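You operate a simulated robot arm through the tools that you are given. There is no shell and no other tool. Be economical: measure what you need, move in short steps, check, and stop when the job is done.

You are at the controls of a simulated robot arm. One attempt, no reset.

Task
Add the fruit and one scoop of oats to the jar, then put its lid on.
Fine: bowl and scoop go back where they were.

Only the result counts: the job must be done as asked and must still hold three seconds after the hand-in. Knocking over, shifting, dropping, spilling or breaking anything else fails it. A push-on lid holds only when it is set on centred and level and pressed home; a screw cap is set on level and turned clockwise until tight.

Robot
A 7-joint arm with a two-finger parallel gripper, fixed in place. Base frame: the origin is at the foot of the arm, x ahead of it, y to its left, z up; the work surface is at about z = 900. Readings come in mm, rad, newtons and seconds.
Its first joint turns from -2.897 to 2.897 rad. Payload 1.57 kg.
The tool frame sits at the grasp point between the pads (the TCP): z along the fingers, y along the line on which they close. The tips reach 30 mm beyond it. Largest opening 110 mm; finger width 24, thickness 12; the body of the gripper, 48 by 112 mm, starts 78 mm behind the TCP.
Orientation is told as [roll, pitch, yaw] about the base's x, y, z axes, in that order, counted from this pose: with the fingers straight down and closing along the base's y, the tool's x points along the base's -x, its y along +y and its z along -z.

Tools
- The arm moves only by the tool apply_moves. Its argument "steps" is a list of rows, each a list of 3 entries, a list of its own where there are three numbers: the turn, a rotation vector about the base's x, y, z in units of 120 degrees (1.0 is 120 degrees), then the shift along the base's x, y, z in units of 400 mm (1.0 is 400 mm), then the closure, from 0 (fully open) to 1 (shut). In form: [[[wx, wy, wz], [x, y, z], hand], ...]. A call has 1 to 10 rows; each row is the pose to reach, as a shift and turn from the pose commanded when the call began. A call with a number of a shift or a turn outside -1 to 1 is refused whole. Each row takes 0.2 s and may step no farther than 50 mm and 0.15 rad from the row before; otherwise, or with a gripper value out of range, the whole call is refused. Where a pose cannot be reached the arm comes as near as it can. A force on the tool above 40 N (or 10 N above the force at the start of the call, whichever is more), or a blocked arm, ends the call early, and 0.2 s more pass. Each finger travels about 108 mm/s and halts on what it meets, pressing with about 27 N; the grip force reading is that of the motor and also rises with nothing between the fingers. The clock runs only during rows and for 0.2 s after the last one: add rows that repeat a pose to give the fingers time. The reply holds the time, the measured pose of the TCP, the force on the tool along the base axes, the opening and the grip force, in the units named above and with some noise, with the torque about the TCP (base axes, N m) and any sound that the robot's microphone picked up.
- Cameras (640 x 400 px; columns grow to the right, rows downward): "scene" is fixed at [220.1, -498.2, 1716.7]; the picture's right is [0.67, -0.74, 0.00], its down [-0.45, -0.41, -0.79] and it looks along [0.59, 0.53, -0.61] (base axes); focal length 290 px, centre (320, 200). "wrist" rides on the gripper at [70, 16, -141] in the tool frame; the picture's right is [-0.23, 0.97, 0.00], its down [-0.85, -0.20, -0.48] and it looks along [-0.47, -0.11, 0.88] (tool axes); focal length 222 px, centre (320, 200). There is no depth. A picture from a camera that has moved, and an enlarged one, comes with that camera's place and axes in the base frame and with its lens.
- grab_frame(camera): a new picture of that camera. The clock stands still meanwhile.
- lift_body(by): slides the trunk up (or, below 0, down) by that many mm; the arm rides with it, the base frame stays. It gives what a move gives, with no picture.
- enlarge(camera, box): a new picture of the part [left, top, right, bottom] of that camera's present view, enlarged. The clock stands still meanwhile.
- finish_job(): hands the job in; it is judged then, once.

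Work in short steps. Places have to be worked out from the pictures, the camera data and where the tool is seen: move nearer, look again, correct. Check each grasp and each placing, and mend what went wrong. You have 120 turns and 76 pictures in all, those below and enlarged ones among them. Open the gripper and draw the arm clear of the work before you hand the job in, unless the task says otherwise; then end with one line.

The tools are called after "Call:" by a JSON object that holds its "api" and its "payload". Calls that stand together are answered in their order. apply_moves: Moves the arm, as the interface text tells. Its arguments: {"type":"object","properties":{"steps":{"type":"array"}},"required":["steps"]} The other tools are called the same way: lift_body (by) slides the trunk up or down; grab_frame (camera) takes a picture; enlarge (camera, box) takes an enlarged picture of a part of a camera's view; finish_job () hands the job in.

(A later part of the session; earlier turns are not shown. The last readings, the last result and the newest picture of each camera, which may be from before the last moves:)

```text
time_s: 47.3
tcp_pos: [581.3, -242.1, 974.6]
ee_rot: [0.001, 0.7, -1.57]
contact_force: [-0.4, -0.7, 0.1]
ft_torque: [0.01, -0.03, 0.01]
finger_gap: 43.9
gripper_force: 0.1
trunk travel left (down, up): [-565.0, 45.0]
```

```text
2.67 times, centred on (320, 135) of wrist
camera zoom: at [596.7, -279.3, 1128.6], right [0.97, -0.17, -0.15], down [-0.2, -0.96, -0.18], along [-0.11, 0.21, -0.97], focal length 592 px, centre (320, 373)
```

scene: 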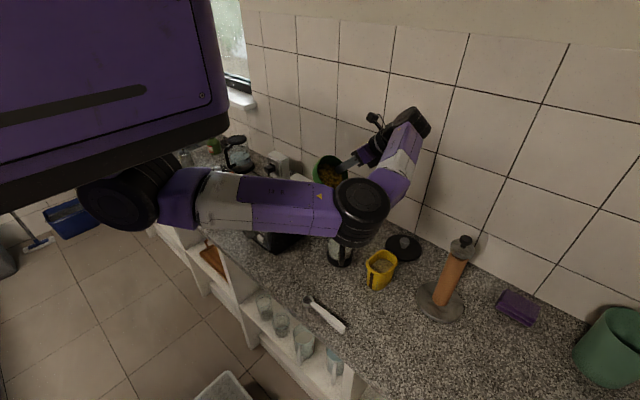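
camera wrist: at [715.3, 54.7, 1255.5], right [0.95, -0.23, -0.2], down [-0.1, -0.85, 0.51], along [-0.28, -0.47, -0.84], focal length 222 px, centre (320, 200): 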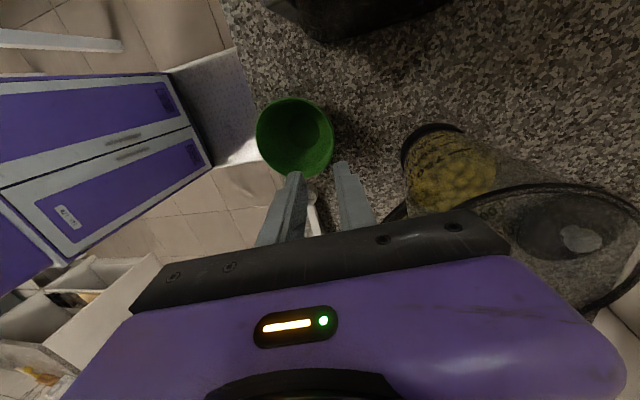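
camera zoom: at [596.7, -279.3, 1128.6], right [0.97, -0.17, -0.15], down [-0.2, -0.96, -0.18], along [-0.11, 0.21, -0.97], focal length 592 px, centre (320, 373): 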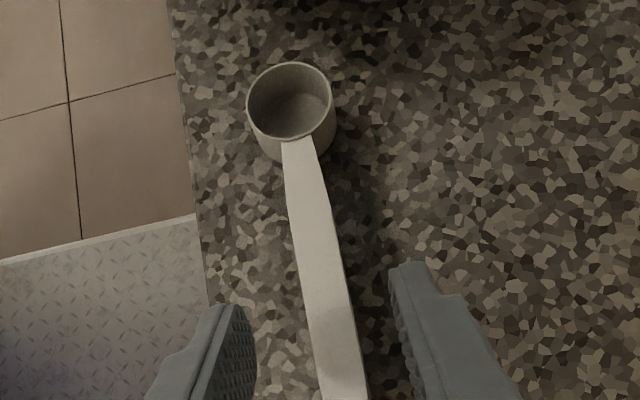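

The handle is centred between the fingers. I'll descend to z≈940 and close.

Call:
{"api": "apply_moves", "payload": {"steps": [[[0, 0, 0], [0.002, 0.004, -0.05], 0.6], [[0, 0, 0], [0.003, 0.006, -0.085], 0.6], [[0, 0, 0], [0.003, 0.006, -0.085], 0.6], [[0, 0, 0], [0.003, 0.006, -0.085], 0.8], [[0, 0, 0], [0.003, 0.006, -0.085], 1], [[0, 0, 0], [0.003, 0.006, -0.085], 1], [[0, 0, 0], [0.003, 0.006, -0.085], 1]]}}

Call:
{"api": "enlarge", "payload": {"camera": "wrist", "box": [200, 60, 440, 210]}}

```text
time_s: 48.9
tcp_pos: [582.7, -239.5, 941.7]
ee_rot: [0.0, 0.698, -1.57]
contact_force: [-0.5, -0.3, -0.4]
ft_torque: [-0.01, 0.01, 0.03]
finger_gap: 15.0
gripper_force: 27.1
trunk travel left (down, up): [-565.0, 45.0]
```

```text
2.67 times, centred on (320, 135) of wrist
camera zoom: at [598.0, -277.2, 1095.4], right [0.97, -0.17, -0.15], down [-0.2, -0.96, -0.18], along [-0.11, 0.21, -0.97], focal length 592 px, centre (320, 373)
```

zoom: 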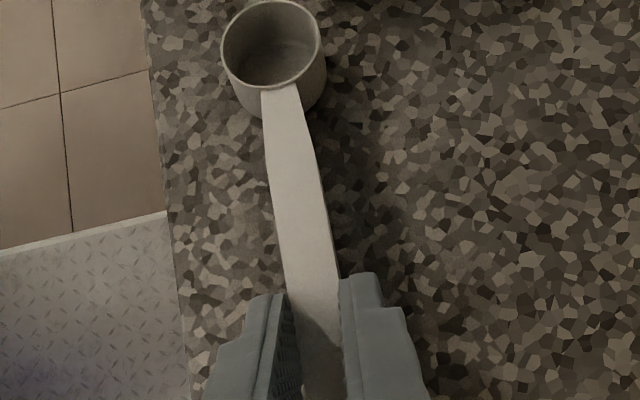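

Gripped (gap 15). I'll lift to z≈1200 and move above the oats for a look, keeping the scoop above jar height.

Call:
{"api": "apply_moves", "payload": {"steps": [[[0, 0, 0], [0, 0, 0.03], 1], [[0, 0, 0], [0, 0, 0.1], 1], [[0, 0, 0], [0, 0, 0.2], 1], [[0, 0, 0], [0, 0, 0.32], 1], [[0, 0, 0], [0, -0.02, 0.43], 1], [[0, 0, 0], [0.06, -0.05, 0.53], 1], [[0, 0, 0], [0.16, -0.08, 0.6], 1], [[0, 0, 0], [0.27, -0.1, 0.65], 1], [[0, 0, 0], [0.38, -0.12, 0.65], 1], [[0, 0, 0], [0.48, -0.13, 0.65], 1]]}}

Call:
{"api": "apply_moves", "payload": {"steps": [[[0, 0, 0], [0.05, 0, 0], 1], [[0, 0, 0], [0.06, 0, 0], 1], [[0, 0, 0], [0.06, 0, 0], 1]]}}

Call:
{"api": "enlarge", "payload": {"camera": "wrist", "box": [160, 40, 480, 240]}}

Call:
{"api": "enlarge", "payload": {"camera": "scene", "box": [270, 130, 490, 300]}}

```text
refused: row 7 steps farther than a row can; nothing moved
```

```text
time_s: 49.7
tcp_pos: [608.1, -239.2, 943.3]
ee_rot: [-0.002, 0.699, -1.569]
contact_force: [0.1, -0.5, 0.0]
ft_torque: [-0.01, 0.02, 0.01]
finger_gap: 14.8
gripper_force: 27.0
trunk travel left (down, up): [-565.0, 45.0]
```

```text
2.00 times, centred on (320, 140) of wrist
camera zoom: at [623.0, -276.5, 1095.2], right [0.97, -0.17, -0.15], down [-0.2, -0.96, -0.18], along [-0.11, 0.21, -0.97], focal length 444 px, centre (320, 320)
```

zoom: 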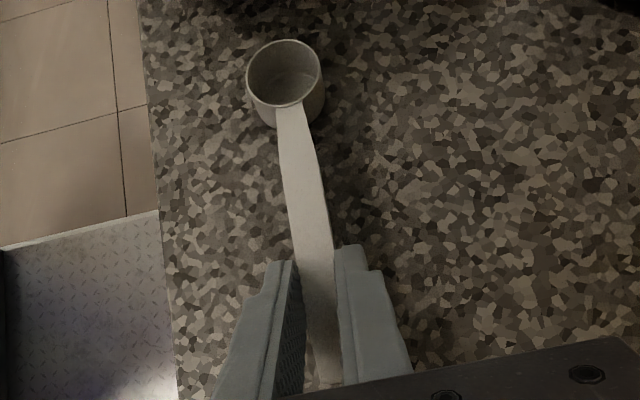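

```text
2.35 times, centred on (380, 215) of scene
camera zoom: at [220.1, -498.2, 1716.7], right [0.67, -0.74, 0.0], down [-0.45, -0.41, -0.79], along [0.59, 0.53, -0.61], focal length 682 px, centre (179, 165)
```

zoom: 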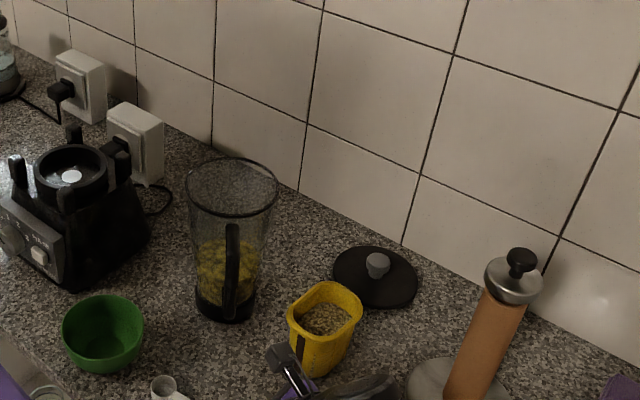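

The first call was refused, so the scoop only slid 25 mm along the counter. It is still gripped and nothing was touched. I'll lift with valid step sizes.

Call:
{"api": "apply_moves", "payload": {"steps": [[[0, 0, 0], [0, 0, 0.05], 1], [[0, 0, 0], [0, 0, 0.14], 1], [[0, 0, 0], [0, 0, 0.25], 1], [[0, 0, 0], [0, -0.02, 0.36], 1], [[0, 0, 0], [0, -0.04, 0.47], 1], [[0, 0, 0], [0, -0.06, 0.58], 1], [[0, 0, 0], [0.06, -0.08, 0.645], 1], [[0, 0, 0], [0.17, -0.1, 0.645], 1], [[0, 0, 0], [0.28, -0.12, 0.645], 1], [[0, 0, 0], [0.39, -0.13, 0.645], 1]]}}

```text
time_s: 51.9
tcp_pos: [761.9, -293.2, 1200.7]
ee_rot: [-0.001, 0.699, -1.571]
contact_force: [-0.7, -0.5, 0.1]
ft_torque: [0.02, -0.06, -0.02]
finger_gap: 14.8
gripper_force: 27.0
trunk travel left (down, up): [-565.0, 45.0]
```

Call:
{"api": "apply_moves", "payload": {"steps": [[[0, 0, 0], [0.08, 0, 0], 1], [[0, 0, 0], [0.09, 0, 0], 1]]}}

Call:
{"api": "enlarge", "payload": {"camera": "wrist", "box": [160, 40, 480, 240]}}

Call:
{"api": "enlarge", "payload": {"camera": "scene", "box": [270, 130, 490, 300]}}

```text
time_s: 52.5
tcp_pos: [798.8, -291.4, 1199.1]
ee_rot: [-0.003, 0.698, -1.568]
contact_force: [0.6, 0.7, -0.1]
ft_torque: [-0.02, 0.03, 0.01]
finger_gap: 15.1
gripper_force: 26.9
trunk travel left (down, up): [-565.0, 45.0]
```

```text
2.00 times, centred on (320, 140) of wrist
camera zoom: at [814.9, -328.9, 1352.1], right [0.97, -0.17, -0.15], down [-0.2, -0.96, -0.18], along [-0.11, 0.21, -0.97], focal length 444 px, centre (320, 320)
```

zoom: 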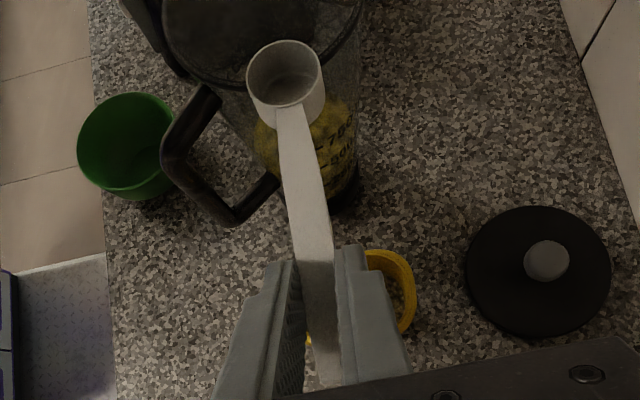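

```text
2.35 times, centred on (380, 215) of scene
camera zoom: at [220.1, -498.2, 1716.7], right [0.67, -0.74, 0.0], down [-0.45, -0.41, -0.79], along [0.59, 0.53, -0.61], focal length 682 px, centre (179, 165)
```

zoom: 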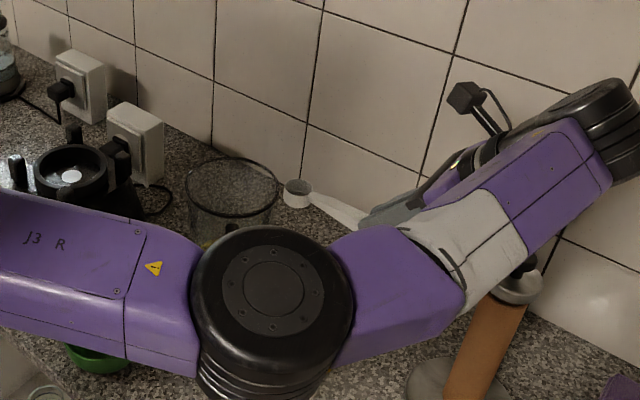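

The oats box rim measures x 755–853, y -268…-203, with its long axis along x. Scooping along x gives more room, so I'll yaw another -84° in free air, turning the cup to +x, and see if it is reachable.

Call:
{"api": "apply_moves", "payload": {"steps": [[[0, 0, -0.07], [-0.02, 0, 0.02], 1], [[0, 0, -0.14], [-0.04, 0, 0.04], 1], [[0, 0, -0.21], [-0.06, 0, 0.06], 1], [[0, 0, -0.28], [-0.08, 0, 0.08], 1], [[0, 0, -0.35], [-0.1, 0, 0.08], 1], [[0, 0, -0.42], [-0.12, 0, 0.08], 1], [[0, 0, -0.49], [-0.14, 0.02, 0.08], 1], [[0, 0, -0.56], [-0.16, 0.05, 0.08], 1], [[0, 0, -0.63], [-0.18, 0.08, 0.08], 1], [[0, 0, -0.7], [-0.2, 0.1, 0.08], 1]]}}

Call:
{"api": "grab_frame", "payload": {"camera": "scene"}}

```text
time_s: 54.7
tcp_pos: [716.6, -251.2, 1232.1]
ee_rot: [-0.002, 0.697, -3.037]
contact_force: [-0.2, 0.3, -0.9]
ft_torque: [0.02, -0.01, 0.01]
finger_gap: 14.8
gripper_force: 27.5
trunk travel left (down, up): [-565.0, 45.0]
```

```text
35 pictures are left
```

scene: 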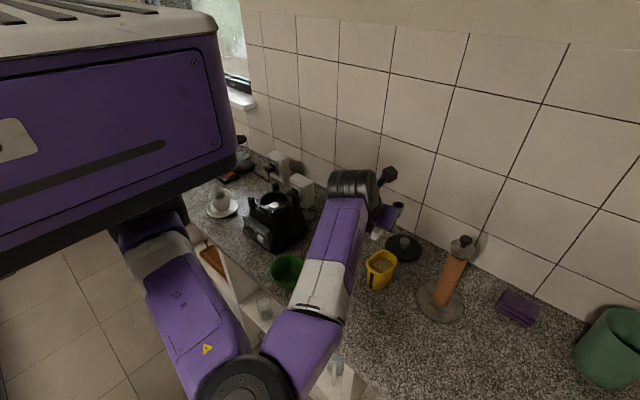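

The yaw works (-174°) with the arm clear. I'll finish the yaw, then tip the cup down 60° above the oats box.

Call:
{"api": "apply_moves", "payload": {"steps": [[[0, 0, -0.0487], [0.05, 0.02, 0], 1], [[0, 0, -0.0487], [0.085, 0.035, 0], 1]]}}

Call:
{"api": "apply_moves", "payload": {"steps": [[[0, 0.06, 0], [0, 0, 0], 1], [[0, 0.12, 0], [0, 0, 0], 1], [[0, 0.18, 0], [0, 0, 0], 1], [[0, 0.24, 0], [0, 0, -0.02], 1], [[0, 0.3, 0], [0, 0, -0.05], 1], [[0, 0.36, 0], [0, 0, -0.08], 1], [[0, 0.43, 0], [0, 0, -0.12], 1], [[0, 0.5, 0], [0, 0, -0.15], 1], [[0, 0.5, 0], [0, 0, -0.15], 1]]}}

Call:
{"api": "grab_frame", "payload": {"camera": "wrist"}}

Call:
{"api": "enlarge", "payload": {"camera": "scene", "box": [290, 130, 450, 300]}}

```text
time_s: 55.3
tcp_pos: [750.4, -236.8, 1231.3]
ee_rot: [0.002, 0.698, -3.141]
contact_force: [-0.4, -0.5, -0.4]
ft_torque: [-0.01, 0.02, 0.01]
finger_gap: 14.7
gripper_force: 27.4
trunk travel left (down, up): [-565.0, 45.0]
```

```text
time_s: 57.3
tcp_pos: [752.3, -236.8, 1170.5]
ee_rot: [-0.007, -0.352, -3.138]
contact_force: [-0.2, -0.9, 0.1]
ft_torque: [0.0, 0.03, 0.01]
finger_gap: 14.8
gripper_force: 27.5
trunk travel left (down, up): [-565.0, 45.0]
```

```text
34 pictures are left
camera wrist: at [865.7, -254.0, 1279.9], right [-0.21, -0.97, 0.07], down [-0.64, 0.2, 0.74], along [-0.74, 0.11, -0.66], focal length 222 px, centre (320, 200)
```

wrist: 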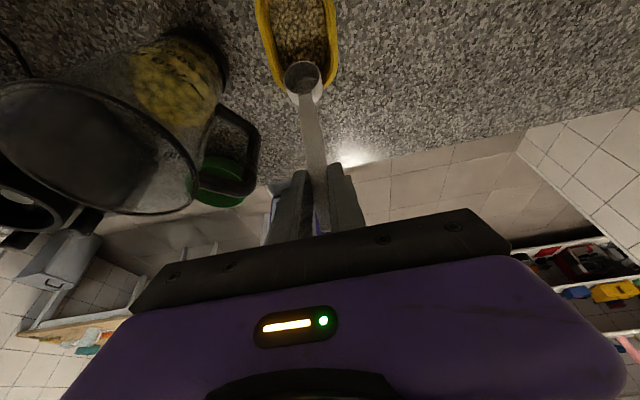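

```text
2.35 times, centred on (370, 215) of scene
camera zoom: at [220.1, -498.2, 1716.7], right [0.67, -0.74, 0.0], down [-0.45, -0.41, -0.79], along [0.59, 0.53, -0.61], focal length 682 px, centre (202, 165)
```

zoom: 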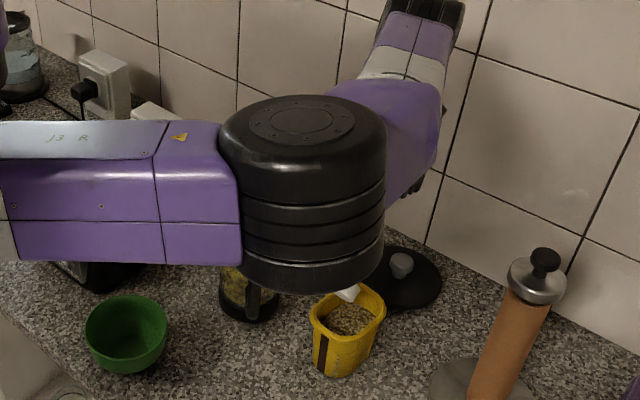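

The cup is aligned over the box at y≈-238. I'll dip it slowly into the oats at 60°, watching the force.

Call:
{"api": "apply_moves", "payload": {"steps": [[[0, 0, 0], [0.005, 0, -0.08], 1], [[0, 0, 0], [0.005, 0, -0.15], 1], [[0, 0, 0], [0.005, 0, -0.18], 1], [[0, 0, 0], [0.005, 0, -0.205], 1], [[0, 0, 0], [0.005, 0, -0.225], 1], [[0, 0, 0], [0.005, 0, -0.245], 1]]}}

Call:
{"api": "enlarge", "payload": {"camera": "wrist", "box": [220, 0, 420, 125]}}

```text
time_s: 58.7
tcp_pos: [755.5, -236.5, 1073.7]
ee_rot: [-0.006, -0.349, -3.137]
contact_force: [-0.1, 0.2, -1.2]
ft_torque: [0.01, 0.0, 0.0]
finger_gap: 15.1
gripper_force: 26.7
trunk travel left (down, up): [-565.0, 45.0]
```

```text
3.20 times, centred on (320, 62) of wrist
camera zoom: at [868.2, -253.6, 1182.3], right [-0.21, -0.97, 0.07], down [-0.64, 0.2, 0.74], along [-0.74, 0.11, -0.66], focal length 711 px, centre (320, 640)
```

zoom: 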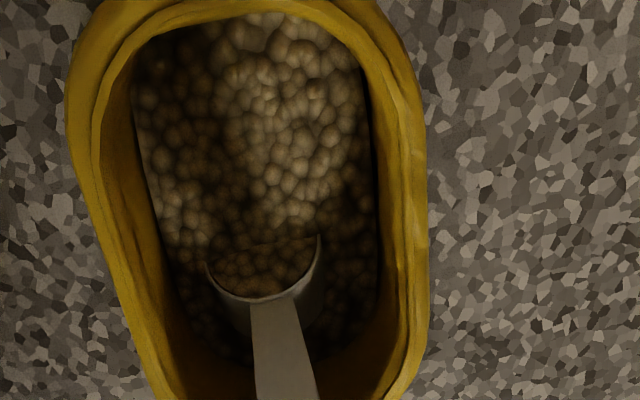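

The cup is biting into the oats with no load. I'll push slightly forward and down while levelling to 30°.

Call:
{"api": "apply_moves", "payload": {"steps": [[[0, 0, 0], [0.0075, 0, -0.029], 1], [[0, -0.033, 0], [0, 0, -0.045], 1], [[0, -0.067, 0], [-0.014, 0, -0.0525], 1], [[0, -0.096, 0], [-0.024, 0, -0.06], 1], [[0, -0.125, 0], [-0.033, 0, -0.0645], 1], [[0, -0.158, 0], [-0.044, 0, -0.064], 1], [[0, -0.192, 0], [-0.056, 0, -0.061], 1], [[0, -0.221, 0], [-0.067, 0, -0.062], 1], [[0, -0.25, 0], [-0.079, 0, -0.062], 1], [[0, -0.25, 0], [-0.079, 0, -0.062], 1]]}}

Call:
{"api": "enlarge", "payload": {"camera": "wrist", "box": [220, 0, 420, 125]}}

```text
time_s: 60.9
tcp_pos: [722.1, -237.3, 1049.9]
ee_rot: [-0.002, 0.174, -3.141]
contact_force: [0.7, -0.3, 1.6]
ft_torque: [0.0, 0.02, -0.02]
finger_gap: 15.1
gripper_force: 26.8
trunk travel left (down, up): [-565.0, 45.0]
```

```text
3.20 times, centred on (320, 62) of wrist
camera zoom: at [765.2, -253.5, 1201.3], right [-0.22, -0.97, -0.04], down [-0.93, 0.2, 0.32], along [-0.31, 0.11, -0.95], focal length 711 px, centre (320, 640)
```

zoom: 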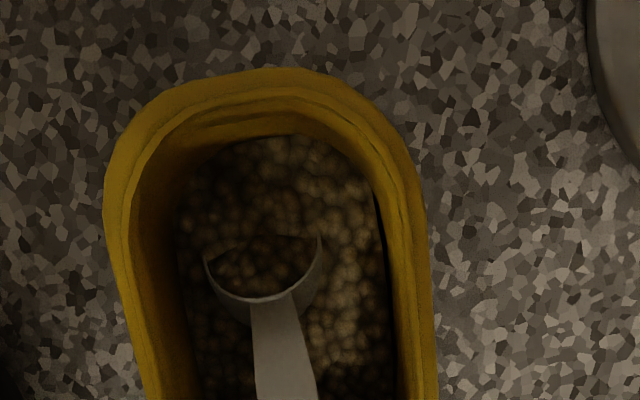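

The cup holds oats. I'll level it fully while raising out of the box.

Call:
{"api": "apply_moves", "payload": {"steps": [[[0, -0.034, 0], [-0.012, 0, 0.012], 1], [[0, -0.067, 0], [-0.022, 0, 0.012], 1], [[0, -0.096, 0], [-0.03, 0, 0.022], 1], [[0, -0.125, 0], [-0.0375, 0, 0.03], 1], [[0, -0.158, 0], [-0.044, 0, 0.036], 1], [[0, -0.192, 0], [-0.05, 0, 0.04], 1], [[0, -0.221, 0], [-0.054, 0, 0.045], 1], [[0, -0.25, 0], [-0.0575, 0, 0.05], 1], [[0, -0.25, 0], [-0.0575, 0, 0.1], 1], [[0, -0.25, 0], [-0.0575, 0, 0.15], 1]]}}

Call:
{"api": "enlarge", "payload": {"camera": "wrist", "box": [220, 0, 420, 125]}}

```text
time_s: 63.1
tcp_pos: [699.3, -236.5, 1109.6]
ee_rot: [-0.002, 0.699, -3.137]
contact_force: [-1.1, -0.2, -0.7]
ft_torque: [0.01, 0.03, -0.02]
finger_gap: 14.8
gripper_force: 27.1
trunk travel left (down, up): [-565.0, 45.0]
```

```text
3.20 times, centred on (320, 62) of wrist
camera zoom: at [660.4, -253.6, 1262.9], right [-0.17, -0.97, -0.15], down [-0.96, 0.2, -0.18], along [0.21, 0.11, -0.97], focal length 711 px, centre (320, 640)
```

zoom: 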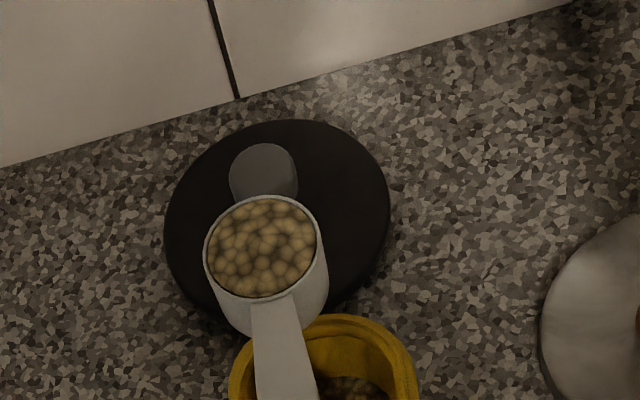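

The scoop is full and level. I'll raise and gently yaw back so the cup points to +y, heading toward the jar.

Call:
{"api": "apply_moves", "payload": {"steps": [[[0, 0, 0], [0, 0, 0.03], 1], [[0, 0, 0.02], [0, 0, 0.08], 1], [[0, 0, 0.06], [0, 0, 0.13], 1], [[0, 0, 0.11], [0, 0, 0.18], 1], [[0, 0, 0.16], [0.01, -0.02, 0.22], 1], [[0, 0, 0.21], [0.03, -0.04, 0.24], 1], [[0, 0, 0.26], [0.05, -0.06, 0.24], 1], [[0, 0, 0.31], [0.07, -0.07, 0.24], 1], [[0, 0, 0.36], [0.09, -0.08, 0.24], 1], [[0, 0, 0.4], [0.11, -0.08, 0.24], 1]]}}

Call:
{"api": "apply_moves", "payload": {"steps": [[[0, 0, 0.05], [0.02, 0, 0], 1], [[0, 0, 0.1], [0.04, 0, 0], 1], [[0, 0, 0.15], [0.06, 0, 0], 1], [[0, 0, 0.2], [0.08, 0, 0], 1], [[0, 0, 0.25], [0.1, 0, 0], 1], [[0, 0, 0.3], [0.115, 0, 0], 1], [[0, 0, 0.33], [0.125, 0, 0], 1], [[0, 0, 0.35], [0.13, 0, 0], 1], [[0, 0, 0.35], [0.13, 0, 0], 1]]}}

Call:
{"api": "enlarge", "payload": {"camera": "wrist", "box": [180, 0, 420, 150]}}

```text
time_s: 65.3
tcp_pos: [743.6, -268.7, 1205.9]
ee_rot: [-0.001, 0.699, -2.3]
contact_force: [0.3, 0.3, -0.8]
ft_torque: [-0.01, 0.01, -0.03]
finger_gap: 14.7
gripper_force: 26.7
trunk travel left (down, up): [-565.0, 45.0]
```

```text
time_s: 67.3
tcp_pos: [796.2, -267.9, 1204.6]
ee_rot: [-0.002, 0.698, -1.568]
contact_force: [-0.2, 0.3, -1.1]
ft_torque: [-0.04, 0.01, 0.0]
finger_gap: 15.0
gripper_force: 27.1
trunk travel left (down, up): [-565.0, 45.0]
```

```text
2.67 times, centred on (300, 75) of wrist
camera zoom: at [812.1, -305.8, 1357.9], right [0.97, -0.17, -0.15], down [-0.2, -0.96, -0.18], along [-0.11, 0.21, -0.97], focal length 592 px, centre (373, 533)
```

zoom: 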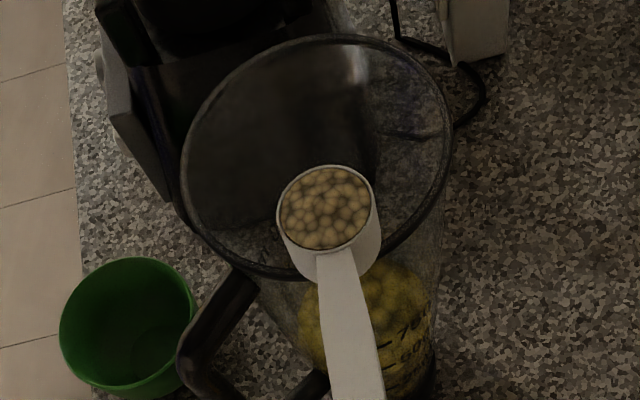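

The scoop is still full. I'll slide it +y so the cup is over the jar's centre (793,-76).

Call:
{"api": "apply_moves", "payload": {"steps": [[[0, 0, 0], [-0.002, 0.04, 0], 1], [[0, 0, 0], [-0.005, 0.09, 0], 1], [[0, 0, 0], [-0.008, 0.14, 0], 1], [[0, 0, 0], [-0.01, 0.18, 0], 1], [[0, 0, 0], [-0.012, 0.198, 0], 1], [[0, 0, 0], [-0.012, 0.198, 0], 1]]}}

Call:
{"api": "apply_moves", "payload": {"steps": [[[0, -0.06, 0], [0, 0, 0], 1], [[0, -0.12, 0], [0, 0, 0], 1], [[0, -0.18, 0], [0, 0, 0], 1], [[0, -0.24, 0], [-0.005, 0, 0], 1], [[0, -0.3, 0], [-0.01, 0, 0], 1], [[0, -0.36, 0], [-0.015, 0, 0], 1], [[0, -0.42, 0], [-0.02, 0, 0], 1], [[0, -0.48, 0], [-0.02, 0, 0], 1], [[0, -0.54, 0], [-0.02, 0, 0], 1], [[0, -0.6, 0], [-0.02, 0, 0], 1]]}}

Call:
{"api": "grab_frame", "payload": {"camera": "scene"}}

Call:
{"api": "enlarge", "payload": {"camera": "wrist", "box": [180, 0, 420, 150]}}

```text
time_s: 68.7
tcp_pos: [791.0, -189.2, 1204.2]
ee_rot: [-0.001, 0.698, -1.567]
contact_force: [0.2, 0.7, 1.0]
ft_torque: [0.01, 0.02, 0.01]
finger_gap: 14.9
gripper_force: 26.8
trunk travel left (down, up): [-565.0, 45.0]
```

```text
time_s: 70.9
tcp_pos: [783.2, -189.8, 1204.9]
ee_rot: [1.324, 0.195, -0.896]
contact_force: [0.2, -0.2, -0.7]
ft_torque: [0.02, -0.01, -0.03]
finger_gap: 14.9
gripper_force: 27.1
trunk travel left (down, up): [-565.0, 45.0]
```

```text
28 pictures are left
```

scene: 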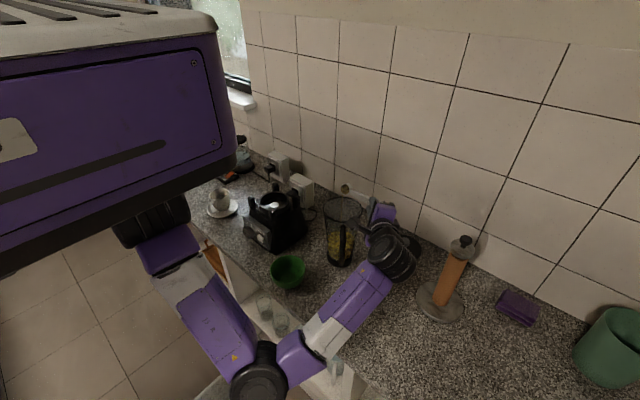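

```text
2.67 times, centred on (300, 75) of wrist
camera zoom: at [640.9, -227.3, 1268.2], right [0.44, -0.17, 0.88], down [0.11, -0.96, -0.24], along [0.89, 0.21, -0.4], focal length 592 px, centre (373, 533)
```

zoom: 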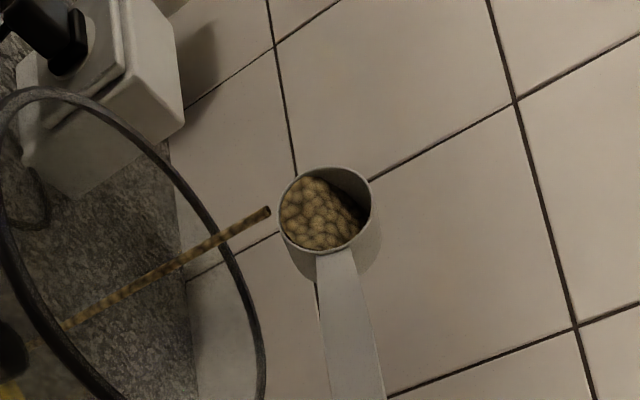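

The oats stream falls inside the jar. I'll continue the twist slowly to about 115°.

Call:
{"api": "apply_moves", "payload": {"steps": [[[0, 0, 0], [0, 0, 0], 1], [[0, -0.05, 0], [0, 0, 0], 1], [[0, -0.1, 0], [0, 0, 0], 1], [[0, -0.15, 0], [0, 0, 0], 1], [[0, -0.2, 0], [0, 0, 0], 1], [[0, -0.25, 0], [-0.005, 0, 0], 1], [[0, -0.3, 0], [-0.005, 0, 0], 1], [[0, -0.35, 0], [-0.005, 0, 0], 1], [[0, -0.35, 0], [-0.005, 0, 0], 1], [[0, -0.35, 0], [-0.005, 0, 0], 1]]}}

Call:
{"api": "enlarge", "payload": {"camera": "wrist", "box": [180, 0, 420, 150]}}

```text
time_s: 73.1
tcp_pos: [781.0, -189.3, 1204.7]
ee_rot: [1.894, -0.267, -0.916]
contact_force: [-0.1, 0.4, 0.1]
ft_torque: [-0.03, 0.04, 0.01]
finger_gap: 14.8
gripper_force: 27.0
out of reach, approached as far as the arm can: row 8, 9
trunk travel left (down, up): [-565.0, 45.0]
```

```text
2.67 times, centred on (300, 75) of wrist
camera zoom: at [633.2, -226.9, 1157.3], right [-0.26, -0.17, 0.95], down [0.25, -0.96, -0.1], along [0.93, 0.21, 0.29], focal length 592 px, centre (373, 533)
```

zoom: 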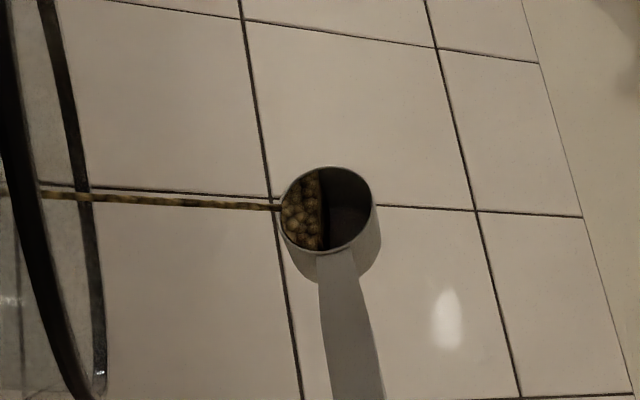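

The oats are still flowing into the jar. I'll hold here.

Call:
{"api": "apply_moves", "payload": {"steps": [[[0, 0, 0], [0, 0, 0], 1], [[0, 0, 0], [0, 0, 0], 1], [[0, 0, 0], [0, 0, 0], 1], [[0, 0, 0], [0, 0, 0], 1], [[0, 0, 0], [0, 0, 0], 1], [[0, 0, 0], [0, 0, 0], 1], [[0, 0, 0], [0, 0, 0], 1], [[0, 0, 0], [0, 0, 0], 1], [[0, 0, 0], [0, 0, 0], 1], [[0, 0, 0], [0, 0, 0], 1]]}}

Call:
{"api": "enlarge", "payload": {"camera": "wrist", "box": [180, 0, 420, 150]}}

```text
time_s: 75.3
tcp_pos: [780.2, -189.8, 1206.3]
ee_rot: [1.897, -0.269, -0.917]
contact_force: [0.7, -0.4, 0.0]
ft_torque: [0.01, -0.02, 0.0]
finger_gap: 14.9
gripper_force: 26.6
trunk travel left (down, up): [-565.0, 45.0]
```

```text
2.67 times, centred on (300, 75) of wrist
camera zoom: at [633.3, -227.0, 1157.7], right [-0.26, -0.17, 0.95], down [0.25, -0.96, -0.11], along [0.93, 0.21, 0.29], focal length 592 px, centre (373, 533)
```

zoom: 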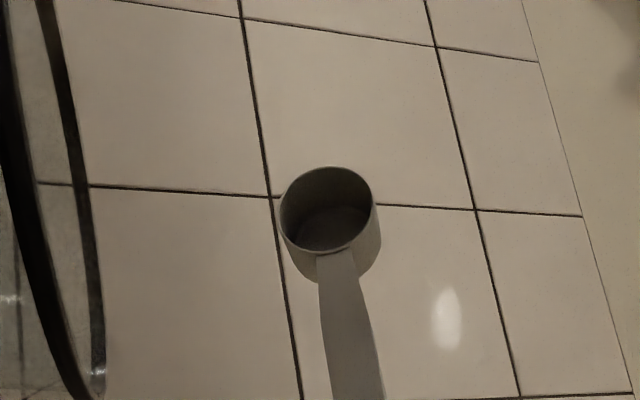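

The scoop is empty. I'll untwist it while drawing away from the jar.

Call:
{"api": "apply_moves", "payload": {"steps": [[[0, 0.07, 0], [0, 0, 0], 1], [[0, 0.14, 0], [0, 0, 0], 1], [[0, 0.21, 0], [0, 0, 0.01], 1], [[0, 0.28, 0], [0, 0, 0.02], 1], [[0, 0.35, 0], [0, -0.02, 0.02], 1], [[0, 0.42, 0], [0, -0.04, 0.02], 1], [[0, 0.49, 0], [0, -0.06, 0.02], 1], [[0, 0.56, 0], [0, -0.08, 0.02], 1], [[0, 0.63, 0], [0, -0.1, 0.02], 1], [[0, 0.7, 0], [0, -0.12, 0.02], 1]]}}

Call:
{"api": "apply_moves", "payload": {"steps": [[[0, 0.07, 0], [-0.05, 0, 0], 1], [[0, 0.14, 0], [-0.1, 0, 0], 1], [[0, 0.21, 0], [-0.2, 0, 0], 1], [[0, 0.248, 0], [-0.3, 0, 0], 1], [[0, 0.248, 0], [-0.4, 0, 0], 1], [[0, 0.248, 0], [-0.47, 0, 0], 1], [[0, 0.248, 0], [-0.495, 0, 0], 1], [[0, 0.248, 0], [-0.495, 0, 0], 1]]}}

```text
time_s: 77.5
tcp_pos: [781.8, -236.2, 1212.6]
ee_rot: [0.639, 0.59, -1.174]
contact_force: [1.0, 0.9, 0.2]
ft_torque: [-0.02, -0.02, 0.01]
finger_gap: 14.7
gripper_force: 26.7
trunk travel left (down, up): [-565.0, 45.0]
```

```text
time_s: 79.3
tcp_pos: [582.8, -239.3, 1213.4]
ee_rot: [0.004, 0.698, -1.565]
contact_force: [0.5, -0.2, -0.1]
ft_torque: [-0.03, 0.02, -0.02]
finger_gap: 15.0
gripper_force: 27.1
trunk travel left (down, up): [-565.0, 45.0]
```

The orientation is restored and the hand is directly above the scoop's original spot. Lowering.

Call:
{"api": "apply_moves", "payload": {"steps": [[[0, 0, 0], [0, 0, -0.1], 1], [[0, 0, 0], [0, 0, -0.22], 1], [[0, 0, 0], [0, 0, -0.34], 1], [[0, 0, 0], [0, 0, -0.45], 1], [[0, 0, 0], [0, 0, -0.55], 1], [[0, 0, 0], [0, 0, -0.62], 1], [[0, 0, 0], [0, 0, -0.655], 1], [[0, 0, 0], [0, 0, -0.668], 1], [[0, 0, 0], [0, 0, -0.673], 1], [[0, 0, 0], [0, 0, -0.673], 1]]}}

Call:
{"api": "apply_moves", "payload": {"steps": [[[0, 0, 0], [0, 0, -0.003], 1], [[0, 0, 0], [0, 0, -0.006], 1], [[0, 0, 0], [0, 0, -0.006], 1]]}}

Call:
{"api": "enlarge", "payload": {"camera": "wrist", "box": [200, 60, 440, 210]}}

```text
time_s: 81.5
tcp_pos: [583.7, -236.0, 943.9]
ee_rot: [0.004, 0.698, -1.562]
contact_force: [0.0, 0.3, 4.3]
ft_torque: [0.46, 0.01, 0.01]
finger_gap: 14.8
gripper_force: 26.9
trunk travel left (down, up): [-565.0, 45.0]
```

```text
time_s: 82.3
tcp_pos: [584.2, -236.7, 943.7]
ee_rot: [0.008, 0.701, -1.563]
contact_force: [-0.6, 3.8, 25.7]
ft_torque: [0.38, 0.05, 0.01]
finger_gap: 14.9
gripper_force: 26.7
trunk travel left (down, up): [-565.0, 45.0]
```

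```text
2.67 times, centred on (320, 135) of wrist
camera zoom: at [597.7, -274.2, 1096.6], right [0.98, -0.17, -0.14], down [-0.19, -0.96, -0.19], along [-0.1, 0.21, -0.97], focal length 592 px, centre (320, 373)
```

zoom: 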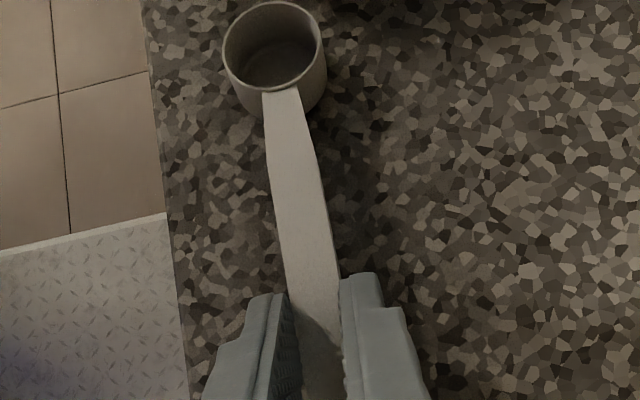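

The scoop touches down at its old spot. I'll ease up, open and withdraw along the tool axis.

Call:
{"api": "apply_moves", "payload": {"steps": [[[0, 0, 0], [0, 0, 0.006], 1], [[0, 0, 0], [0, 0, 0.006], 0.85], [[0, 0, 0], [0, 0, 0.006], 0.65], [[0, 0, 0], [0, 0, 0.006], 0.6], [[0, 0, 0], [0, -0.03, 0.046], 0.6], [[0, 0, 0], [0, -0.08, 0.11], 0.6], [[0, 0, 0], [0, -0.13, 0.18], 0.6], [[0, 0, 0], [0, -0.15, 0.28], 0.6], [[0, 0, 0], [0, -0.15, 0.4], 0.6], [[0, 0, 0], [0, -0.15, 0.52], 0.6]]}}

Call:
{"api": "grab_frame", "payload": {"camera": "wrist"}}

Call:
{"api": "enlarge", "payload": {"camera": "scene", "box": [240, 170, 480, 340]}}

```text
time_s: 84.5
tcp_pos: [581.0, -296.4, 1148.1]
ee_rot: [0.001, 0.699, -1.564]
contact_force: [-0.2, 0.5, -0.3]
ft_torque: [-0.03, 0.02, -0.01]
finger_gap: 44.0
gripper_force: 0.0
trunk travel left (down, up): [-565.0, 45.0]
```

```text
23 pictures are left
camera wrist: at [596.5, -334.8, 1302.2], right [0.97, -0.17, -0.14], down [-0.19, -0.96, -0.18], along [-0.11, 0.21, -0.97], focal length 222 px, centre (320, 200)
```

wrist: 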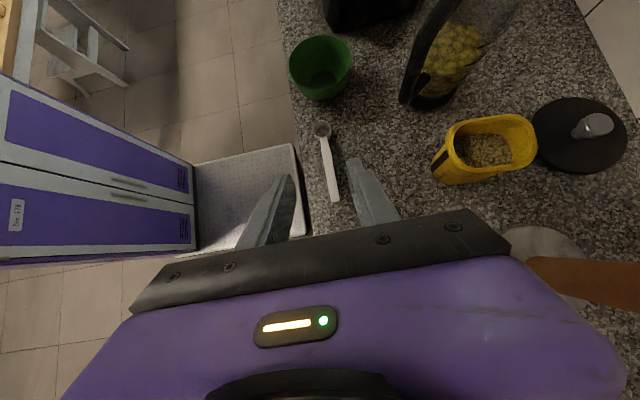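

```text
2.35 times, centred on (360, 255) of scene
camera zoom: at [220.1, -498.2, 1716.7], right [0.67, -0.74, 0.0], down [-0.45, -0.41, -0.79], along [0.59, 0.53, -0.61], focal length 682 px, centre (226, 71)
```

zoom: 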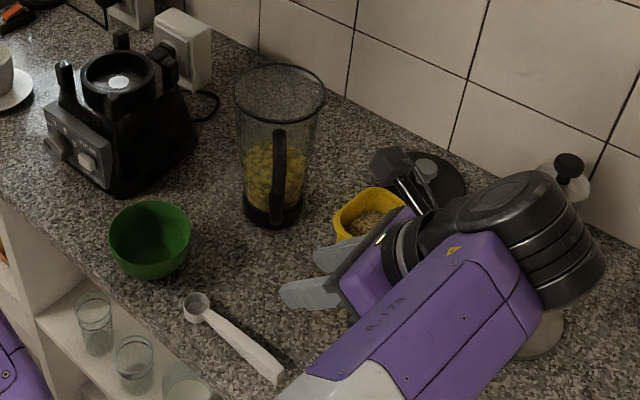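

The scoop and bowl are back in place. For the lid (knob ≈(990,-226)) I'll use the yaw -180° pose with the camera above and the hand leaning toward the robot for reach. Moving there high up.

Call:
{"api": "apply_moves", "payload": {"steps": [[[0, 0, -0.07], [0, 0, 0.05], 0.4], [[0, 0, -0.14], [0.02, 0, 0.12], 0.4], [[0, 0, -0.21], [0.06, 0.01, 0.2], 0.4], [[0, 0, -0.28], [0.11, 0.03, 0.22], 0.4], [[0, 0, -0.35], [0.17, 0.05, 0.22], 0.4], [[0, 0, -0.42], [0.24, 0.07, 0.22], 0.4], [[0, 0, -0.49], [0.31, 0.09, 0.22], 0.4], [[0, 0, -0.56], [0.38, 0.11, 0.22], 0.4], [[0, 0, -0.63], [0.46, 0.13, 0.22], 0.4], [[0, 0, -0.7], [0.54, 0.15, 0.22], 0.4]]}}

Call:
{"api": "apply_moves", "payload": {"steps": [[[0, 0, -0.05], [0.1, 0.01, 0], 0.4], [[0, 0, -0.05], [0.2, 0.02, 0], 0.4], [[0, 0, -0.05], [0.3, 0.025, -0.02], 0.4], [[0, 0, -0.05], [0.37, 0.025, -0.1], 0.4]]}}

```text
time_s: 86.7
tcp_pos: [798.1, -238.3, 1236.9]
ee_rot: [0.005, 0.701, -3.031]
contact_force: [0.4, -0.5, -0.8]
ft_torque: [0.02, 0.0, 0.04]
finger_gap: 65.9
gripper_force: 0.1
trunk travel left (down, up): [-565.0, 45.0]
```

```text
time_s: 87.7
tcp_pos: [948.7, -230.1, 1197.7]
ee_rot: [0.003, 0.696, -3.137]
contact_force: [-0.6, 0.1, -0.1]
ft_torque: [0.02, -0.04, 0.04]
finger_gap: 65.9
gripper_force: 0.1
trunk travel left (down, up): [-565.0, 45.0]
```

I'll descend toward the lid, reducing the lean to 30°, then look.

Call:
{"api": "apply_moves", "payload": {"steps": [[[0, 0.03, 0], [0.01, 0.005, -0.1], 0.4], [[0, 0.06, 0], [0.02, 0.01, -0.2], 0.4], [[0, 0.083, 0], [0.03, 0.01, -0.3], 0.4], [[0, 0.083, 0], [0.04, 0.01, -0.39], 0.4]]}}

Call:
{"api": "grab_frame", "payload": {"camera": "wrist"}}

Call:
{"api": "grab_frame", "payload": {"camera": "scene"}}

```text
time_s: 88.7
tcp_pos: [963.4, -223.2, 1041.8]
ee_rot: [0.002, 0.523, -3.134]
contact_force: [0.0, -0.6, 0.1]
ft_torque: [0.03, 0.0, 0.0]
finger_gap: 65.9
gripper_force: 0.0
trunk travel left (down, up): [-565.0, 45.0]
```

```text
21 pictures are left
camera wrist: at [952.5, -239.0, 1199.5], right [-0.19, -0.98, -0.11], down [-0.98, 0.19, -0.01], along [0.04, 0.11, -0.99], focal length 222 px, centre (320, 200)
```

wrist: 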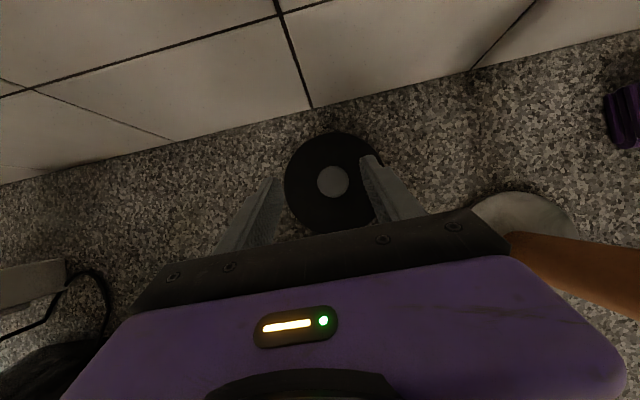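

```text
20 pictures are left
```

scene: 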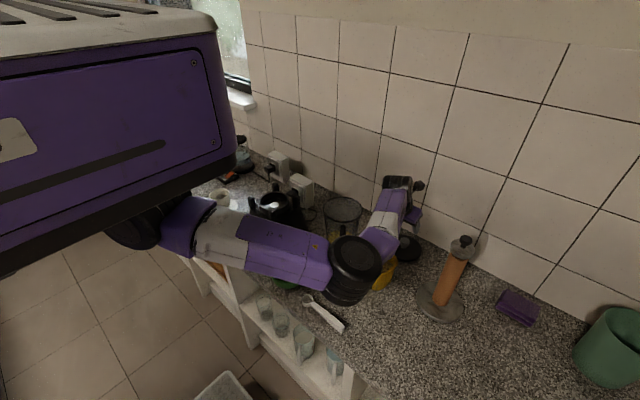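

The knob is at about (983,-229), about 37 mm wide, and the lid is about 126 mm. I'll descend to straddle the knob, staying above the plate.

Call:
{"api": "apply_moves", "payload": {"steps": [[[0, 0, 0], [0.005, -0.01, -0.1], 0.4], [[0, 0, 0], [0.015, -0.015, -0.17], 0.4], [[0, 0, 0], [0.024, -0.015, -0.21], 0.4], [[0, 0, 0], [0.024, -0.015, -0.21], 0.4]]}}

Call:
{"api": "enlarge", "payload": {"camera": "wrist", "box": [200, 100, 440, 250]}}

Call:
{"api": "enlarge", "payload": {"camera": "scene", "box": [370, 200, 450, 270]}}

```text
time_s: 89.7
tcp_pos: [972.1, -230.1, 957.2]
ee_rot: [0.001, 0.523, -3.136]
contact_force: [0.2, -0.9, -0.2]
ft_torque: [0.0, 0.02, -0.01]
finger_gap: 65.7
gripper_force: 0.3
trunk travel left (down, up): [-565.0, 45.0]
```

```text
2.67 times, centred on (320, 175) of wrist
camera zoom: at [960.5, -246.7, 1114.7], right [-0.19, -0.97, -0.11], down [-0.98, 0.2, -0.01], along [0.04, 0.11, -0.99], focal length 592 px, centre (320, 267)
```

zoom: 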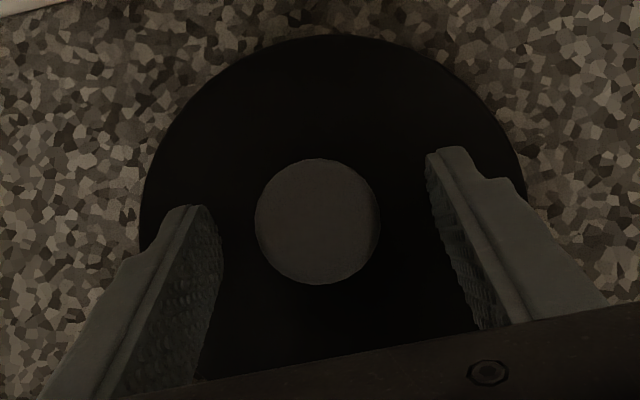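

```text
5.71 times, centred on (410, 235) of scene
camera zoom: at [220.1, -498.2, 1716.7], right [0.67, -0.74, 0.0], down [-0.45, -0.41, -0.79], along [0.59, 0.53, -0.61], focal length 1656 px, centre (-194, 0)
```

zoom: 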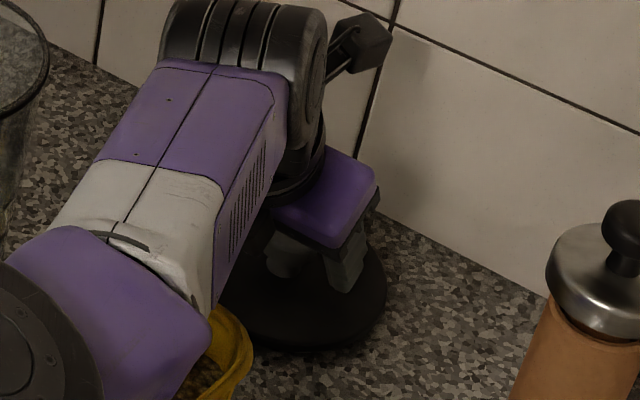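

The knob (981,-229) is centred between the fingers. I'll lower in small steps, feeling for the lid plate.

Call:
{"api": "apply_moves", "payload": {"steps": [[[0, 0, 0], [0, 0, -0.007], 0.4], [[0, 0, 0], [0, 0, -0.014], 0.4], [[0, 0, 0], [0, 0, -0.02], 0.4], [[0, 0, 0], [0, 0, -0.02], 0.4]]}}

```text
time_s: 90.7
tcp_pos: [971.5, -229.3, 950.9]
ee_rot: [0.001, 0.529, -3.135]
contact_force: [-4.4, 0.5, 15.8]
ft_torque: [0.17, 0.07, 0.04]
finger_gap: 66.0
gripper_force: 0.0
trunk travel left (down, up): [-565.0, 45.0]
```

The fingers touch the plate at TCP z≈951, so the plate top is about 919. I'll raise 3 mm and close on the knob.

Call:
{"api": "apply_moves", "payload": {"steps": [[[0, 0, 0], [0, 0, 0.009], 0.4], [[0, 0, 0], [0, 0, 0.009], 0.6], [[0, 0, 0], [0, 0, 0.009], 0.8], [[0, 0, 0], [0, 0, 0.009], 1], [[0, 0, 0], [0, 0, 0.009], 1], [[0, 0, 0], [0, 0, 0.009], 1]]}}

Call:
{"api": "apply_moves", "payload": {"steps": [[[0, 0, 0], [0, 0, 0.02], 1], [[0, 0, 0], [0, 0, 0.05], 1], [[0, 0, 0], [0, 0, 0.08], 1], [[0, 0, 0], [0, 0, 0.08], 1]]}}

Call:
{"api": "enlarge", "payload": {"camera": "wrist", "box": [200, 100, 440, 250]}}

```text
time_s: 92.1
tcp_pos: [971.7, -229.7, 954.3]
ee_rot: [0.004, 0.525, -3.137]
contact_force: [-0.7, -0.9, 0.6]
ft_torque: [0.02, 0.0, 0.02]
finger_gap: 34.3
gripper_force: 27.3
trunk travel left (down, up): [-565.0, 45.0]
```

```text
time_s: 93.1
tcp_pos: [973.1, -229.1, 985.5]
ee_rot: [0.002, 0.523, -3.137]
contact_force: [-0.4, 0.2, 0.1]
ft_torque: [0.0, 0.02, 0.0]
finger_gap: 34.4
gripper_force: 26.8
trunk travel left (down, up): [-565.0, 45.0]
```

```text
2.67 times, centred on (320, 175) of wrist
camera zoom: at [961.4, -246.0, 1143.2], right [-0.19, -0.97, -0.11], down [-0.98, 0.19, -0.01], along [0.04, 0.11, -0.99], focal length 592 px, centre (320, 267)
```

zoom: 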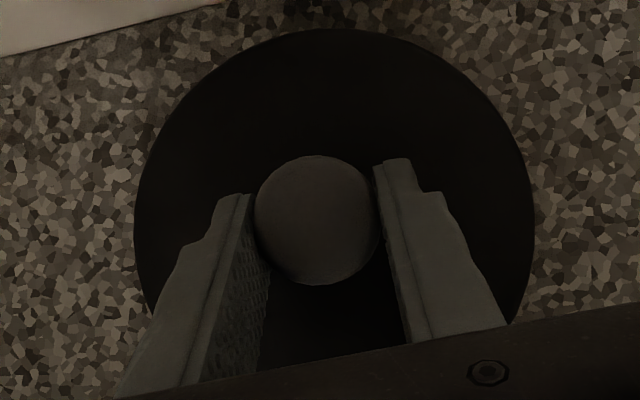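

The lid is held, its disc moving with the hand, and its centre is about TCP +(9,-1). I'll raise it and move back beside the jar, high up, to measure the jar rim.

Call:
{"api": "apply_moves", "payload": {"steps": [[[0, 0, 0], [0, 0, 0.1], 1], [[0, 0, 0], [-0.01, 0, 0.2], 1], [[0, 0, 0], [-0.02, 0, 0.3], 1], [[0, 0, 0], [-0.03, 0, 0.4], 1], [[0, 0, 0], [-0.05, -0.01, 0.51], 1], [[0, 0, 0], [-0.09, -0.02, 0.61], 1], [[0, 0, 0], [-0.15, -0.04, 0.69], 1], [[0, 0, 0], [-0.23, -0.06, 0.76], 1], [[0, 0, 0], [-0.33, -0.08, 0.79], 1], [[0, 0, 0], [-0.43, -0.1, 0.79], 1]]}}

Call:
{"api": "grab_frame", "payload": {"camera": "wrist"}}

```text
time_s: 95.3
tcp_pos: [800.6, -270.5, 1301.3]
ee_rot: [0.004, 0.524, -3.134]
contact_force: [0.6, 0.0, -0.1]
ft_torque: [-0.01, 0.0, -0.01]
finger_gap: 34.4
gripper_force: 26.9
trunk travel left (down, up): [-565.0, 45.0]
```

```text
16 pictures are left
camera wrist: at [789.0, -286.5, 1458.7], right [-0.19, -0.98, -0.11], down [-0.98, 0.19, -0.01], along [0.03, 0.11, -0.99], focal length 222 px, centre (320, 200)
```

wrist: 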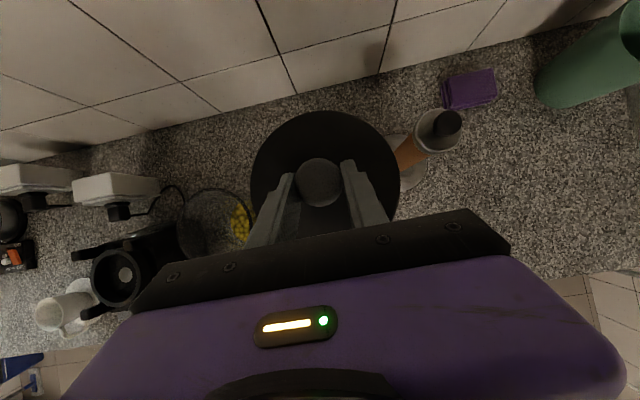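

The rim is half hidden by the hand. I'll shift -70 mm in x for a clear view.

Call:
{"api": "apply_moves", "payload": {"steps": [[[0, 0, 0], [-0.09, -0.01, 0], 1], [[0, 0, 0], [-0.18, -0.02, 0], 1], [[0, 0, 0], [-0.2, -0.02, 0], 1], [[0, 0, 0], [-0.2, -0.02, 0], 1]]}}

Call:
{"api": "enlarge", "payload": {"camera": "wrist", "box": [140, 90, 340, 250]}}

```text
time_s: 96.3
tcp_pos: [718.6, -277.8, 1300.2]
ee_rot: [0.001, 0.525, -3.137]
contact_force: [-0.2, 0.2, -1.7]
ft_torque: [-0.02, -0.02, -0.01]
finger_gap: 34.5
gripper_force: 27.4
trunk travel left (down, up): [-565.0, 45.0]
```

```text
2.50 times, centred on (240, 170) of wrist
camera zoom: at [708.2, -294.8, 1457.5], right [-0.19, -0.97, -0.11], down [-0.98, 0.19, -0.01], along [0.04, 0.11, -0.99], focal length 555 px, centre (520, 275)
```

zoom: 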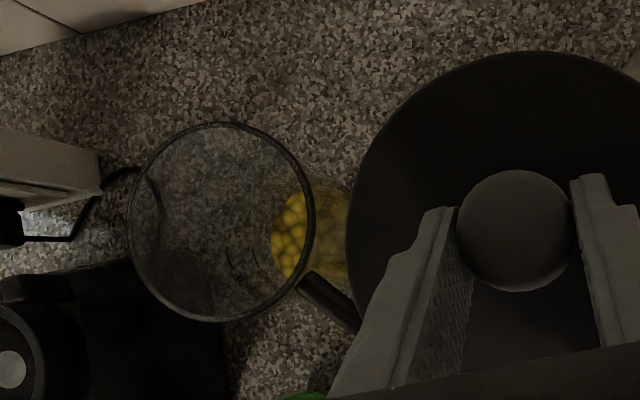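

From three views the jar rim is at (790.5,-76), z≈1125. The lid centre is TCP +(9,0). I'll move to hover the lid concentrically above.

Call:
{"api": "apply_moves", "payload": {"steps": [[[0, 0, 0], [0.025, 0.08, 0], 1], [[0, 0, 0], [0.06, 0.19, 0], 1], [[0, 0, 0], [0.095, 0.3, 0], 1], [[0, 0, 0], [0.13, 0.41, 0], 1], [[0, 0, 0], [0.157, 0.5045, 0], 1], [[0, 0, 0], [0.157, 0.5045, -0.08], 1], [[0, 0, 0], [0.157, 0.5045, -0.16], 1], [[0, 0, 0], [0.157, 0.5045, -0.225], 1], [[0, 0, 0], [0.157, 0.5045, -0.225], 1]]}}

Call:
{"api": "enlarge", "payload": {"camera": "scene", "box": [290, 150, 400, 280]}}

Call:
{"api": "enlarge", "payload": {"camera": "wrist", "box": [200, 80, 460, 250]}}

```text
time_s: 98.3
tcp_pos: [784.3, -77.3, 1210.7]
ee_rot: [0.005, 0.524, -3.134]
contact_force: [-0.1, -0.3, -0.4]
ft_torque: [0.02, -0.03, 0.0]
finger_gap: 34.4
gripper_force: 26.9
trunk travel left (down, up): [-565.0, 45.0]
```

```text
3.08 times, centred on (345, 215) of scene
camera zoom: at [220.1, -498.2, 1716.7], right [0.67, -0.74, 0.0], down [-0.45, -0.41, -0.79], along [0.59, 0.53, -0.61], focal length 892 px, centre (243, 154)
```

zoom: 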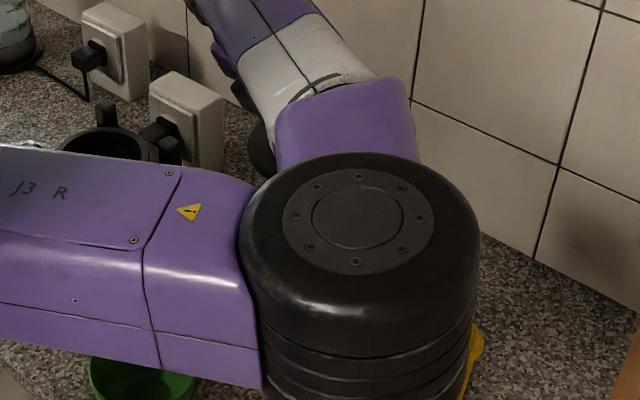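

```text
2.35 times, centred on (330, 165) of wrist
camera zoom: at [772.6, -92.6, 1368.4], right [-0.19, -0.97, -0.11], down [-0.98, 0.19, -0.01], along [0.04, 0.11, -0.99], focal length 523 px, centre (296, 282)
```

zoom: 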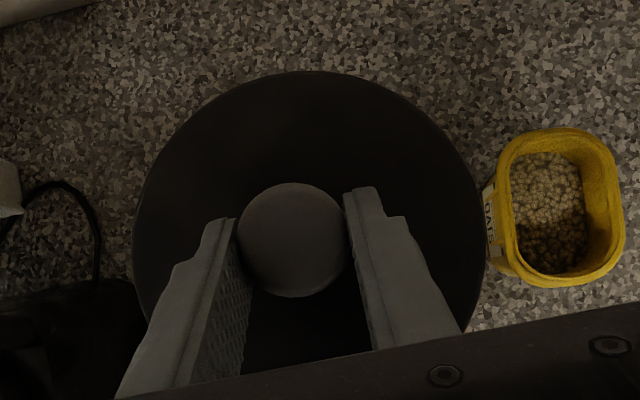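

The lid hovers about 30 mm above the rim, roughly concentric. I'll lower slowly to feel first contact.

Call:
{"api": "apply_moves", "payload": {"steps": [[[0, 0, 0], [0, 0, -0.03], 1], [[0, 0, 0], [0, 0, -0.055], 1], [[0, 0, 0], [0, 0, -0.065], 1], [[0, 0, 0], [0, 0, -0.07], 1], [[0, 0, 0], [0, 0, -0.075], 1], [[0, 0, 0], [0, 0, -0.075], 1]]}}

```text
time_s: 99.7
tcp_pos: [783.0, -76.4, 1181.4]
ee_rot: [0.001, 0.522, -3.136]
contact_force: [-0.2, 1.0, -0.5]
ft_torque: [0.02, 0.01, 0.01]
finger_gap: 34.5
gripper_force: 27.0
trunk travel left (down, up): [-565.0, 45.0]
```

No contact yet; continuing in 2 mm steps.

Call:
{"api": "apply_moves", "payload": {"steps": [[[0, 0, 0], [0, 0, -0.005], 1], [[0, 0, 0], [0, 0, -0.01], 1], [[0, 0, 0], [0, 0, -0.015], 1], [[0, 0, 0], [0, 0, -0.02], 1], [[0, 0, 0], [0, 0, -0.02], 1]]}}

```text
time_s: 100.9
tcp_pos: [783.2, -75.4, 1175.6]
ee_rot: [0.004, 0.532, -3.135]
contact_force: [-1.5, -4.6, 28.4]
ft_torque: [-0.05, -0.2, -0.03]
finger_gap: 34.7
gripper_force: 26.8
trunk travel left (down, up): [-565.0, 45.0]
```

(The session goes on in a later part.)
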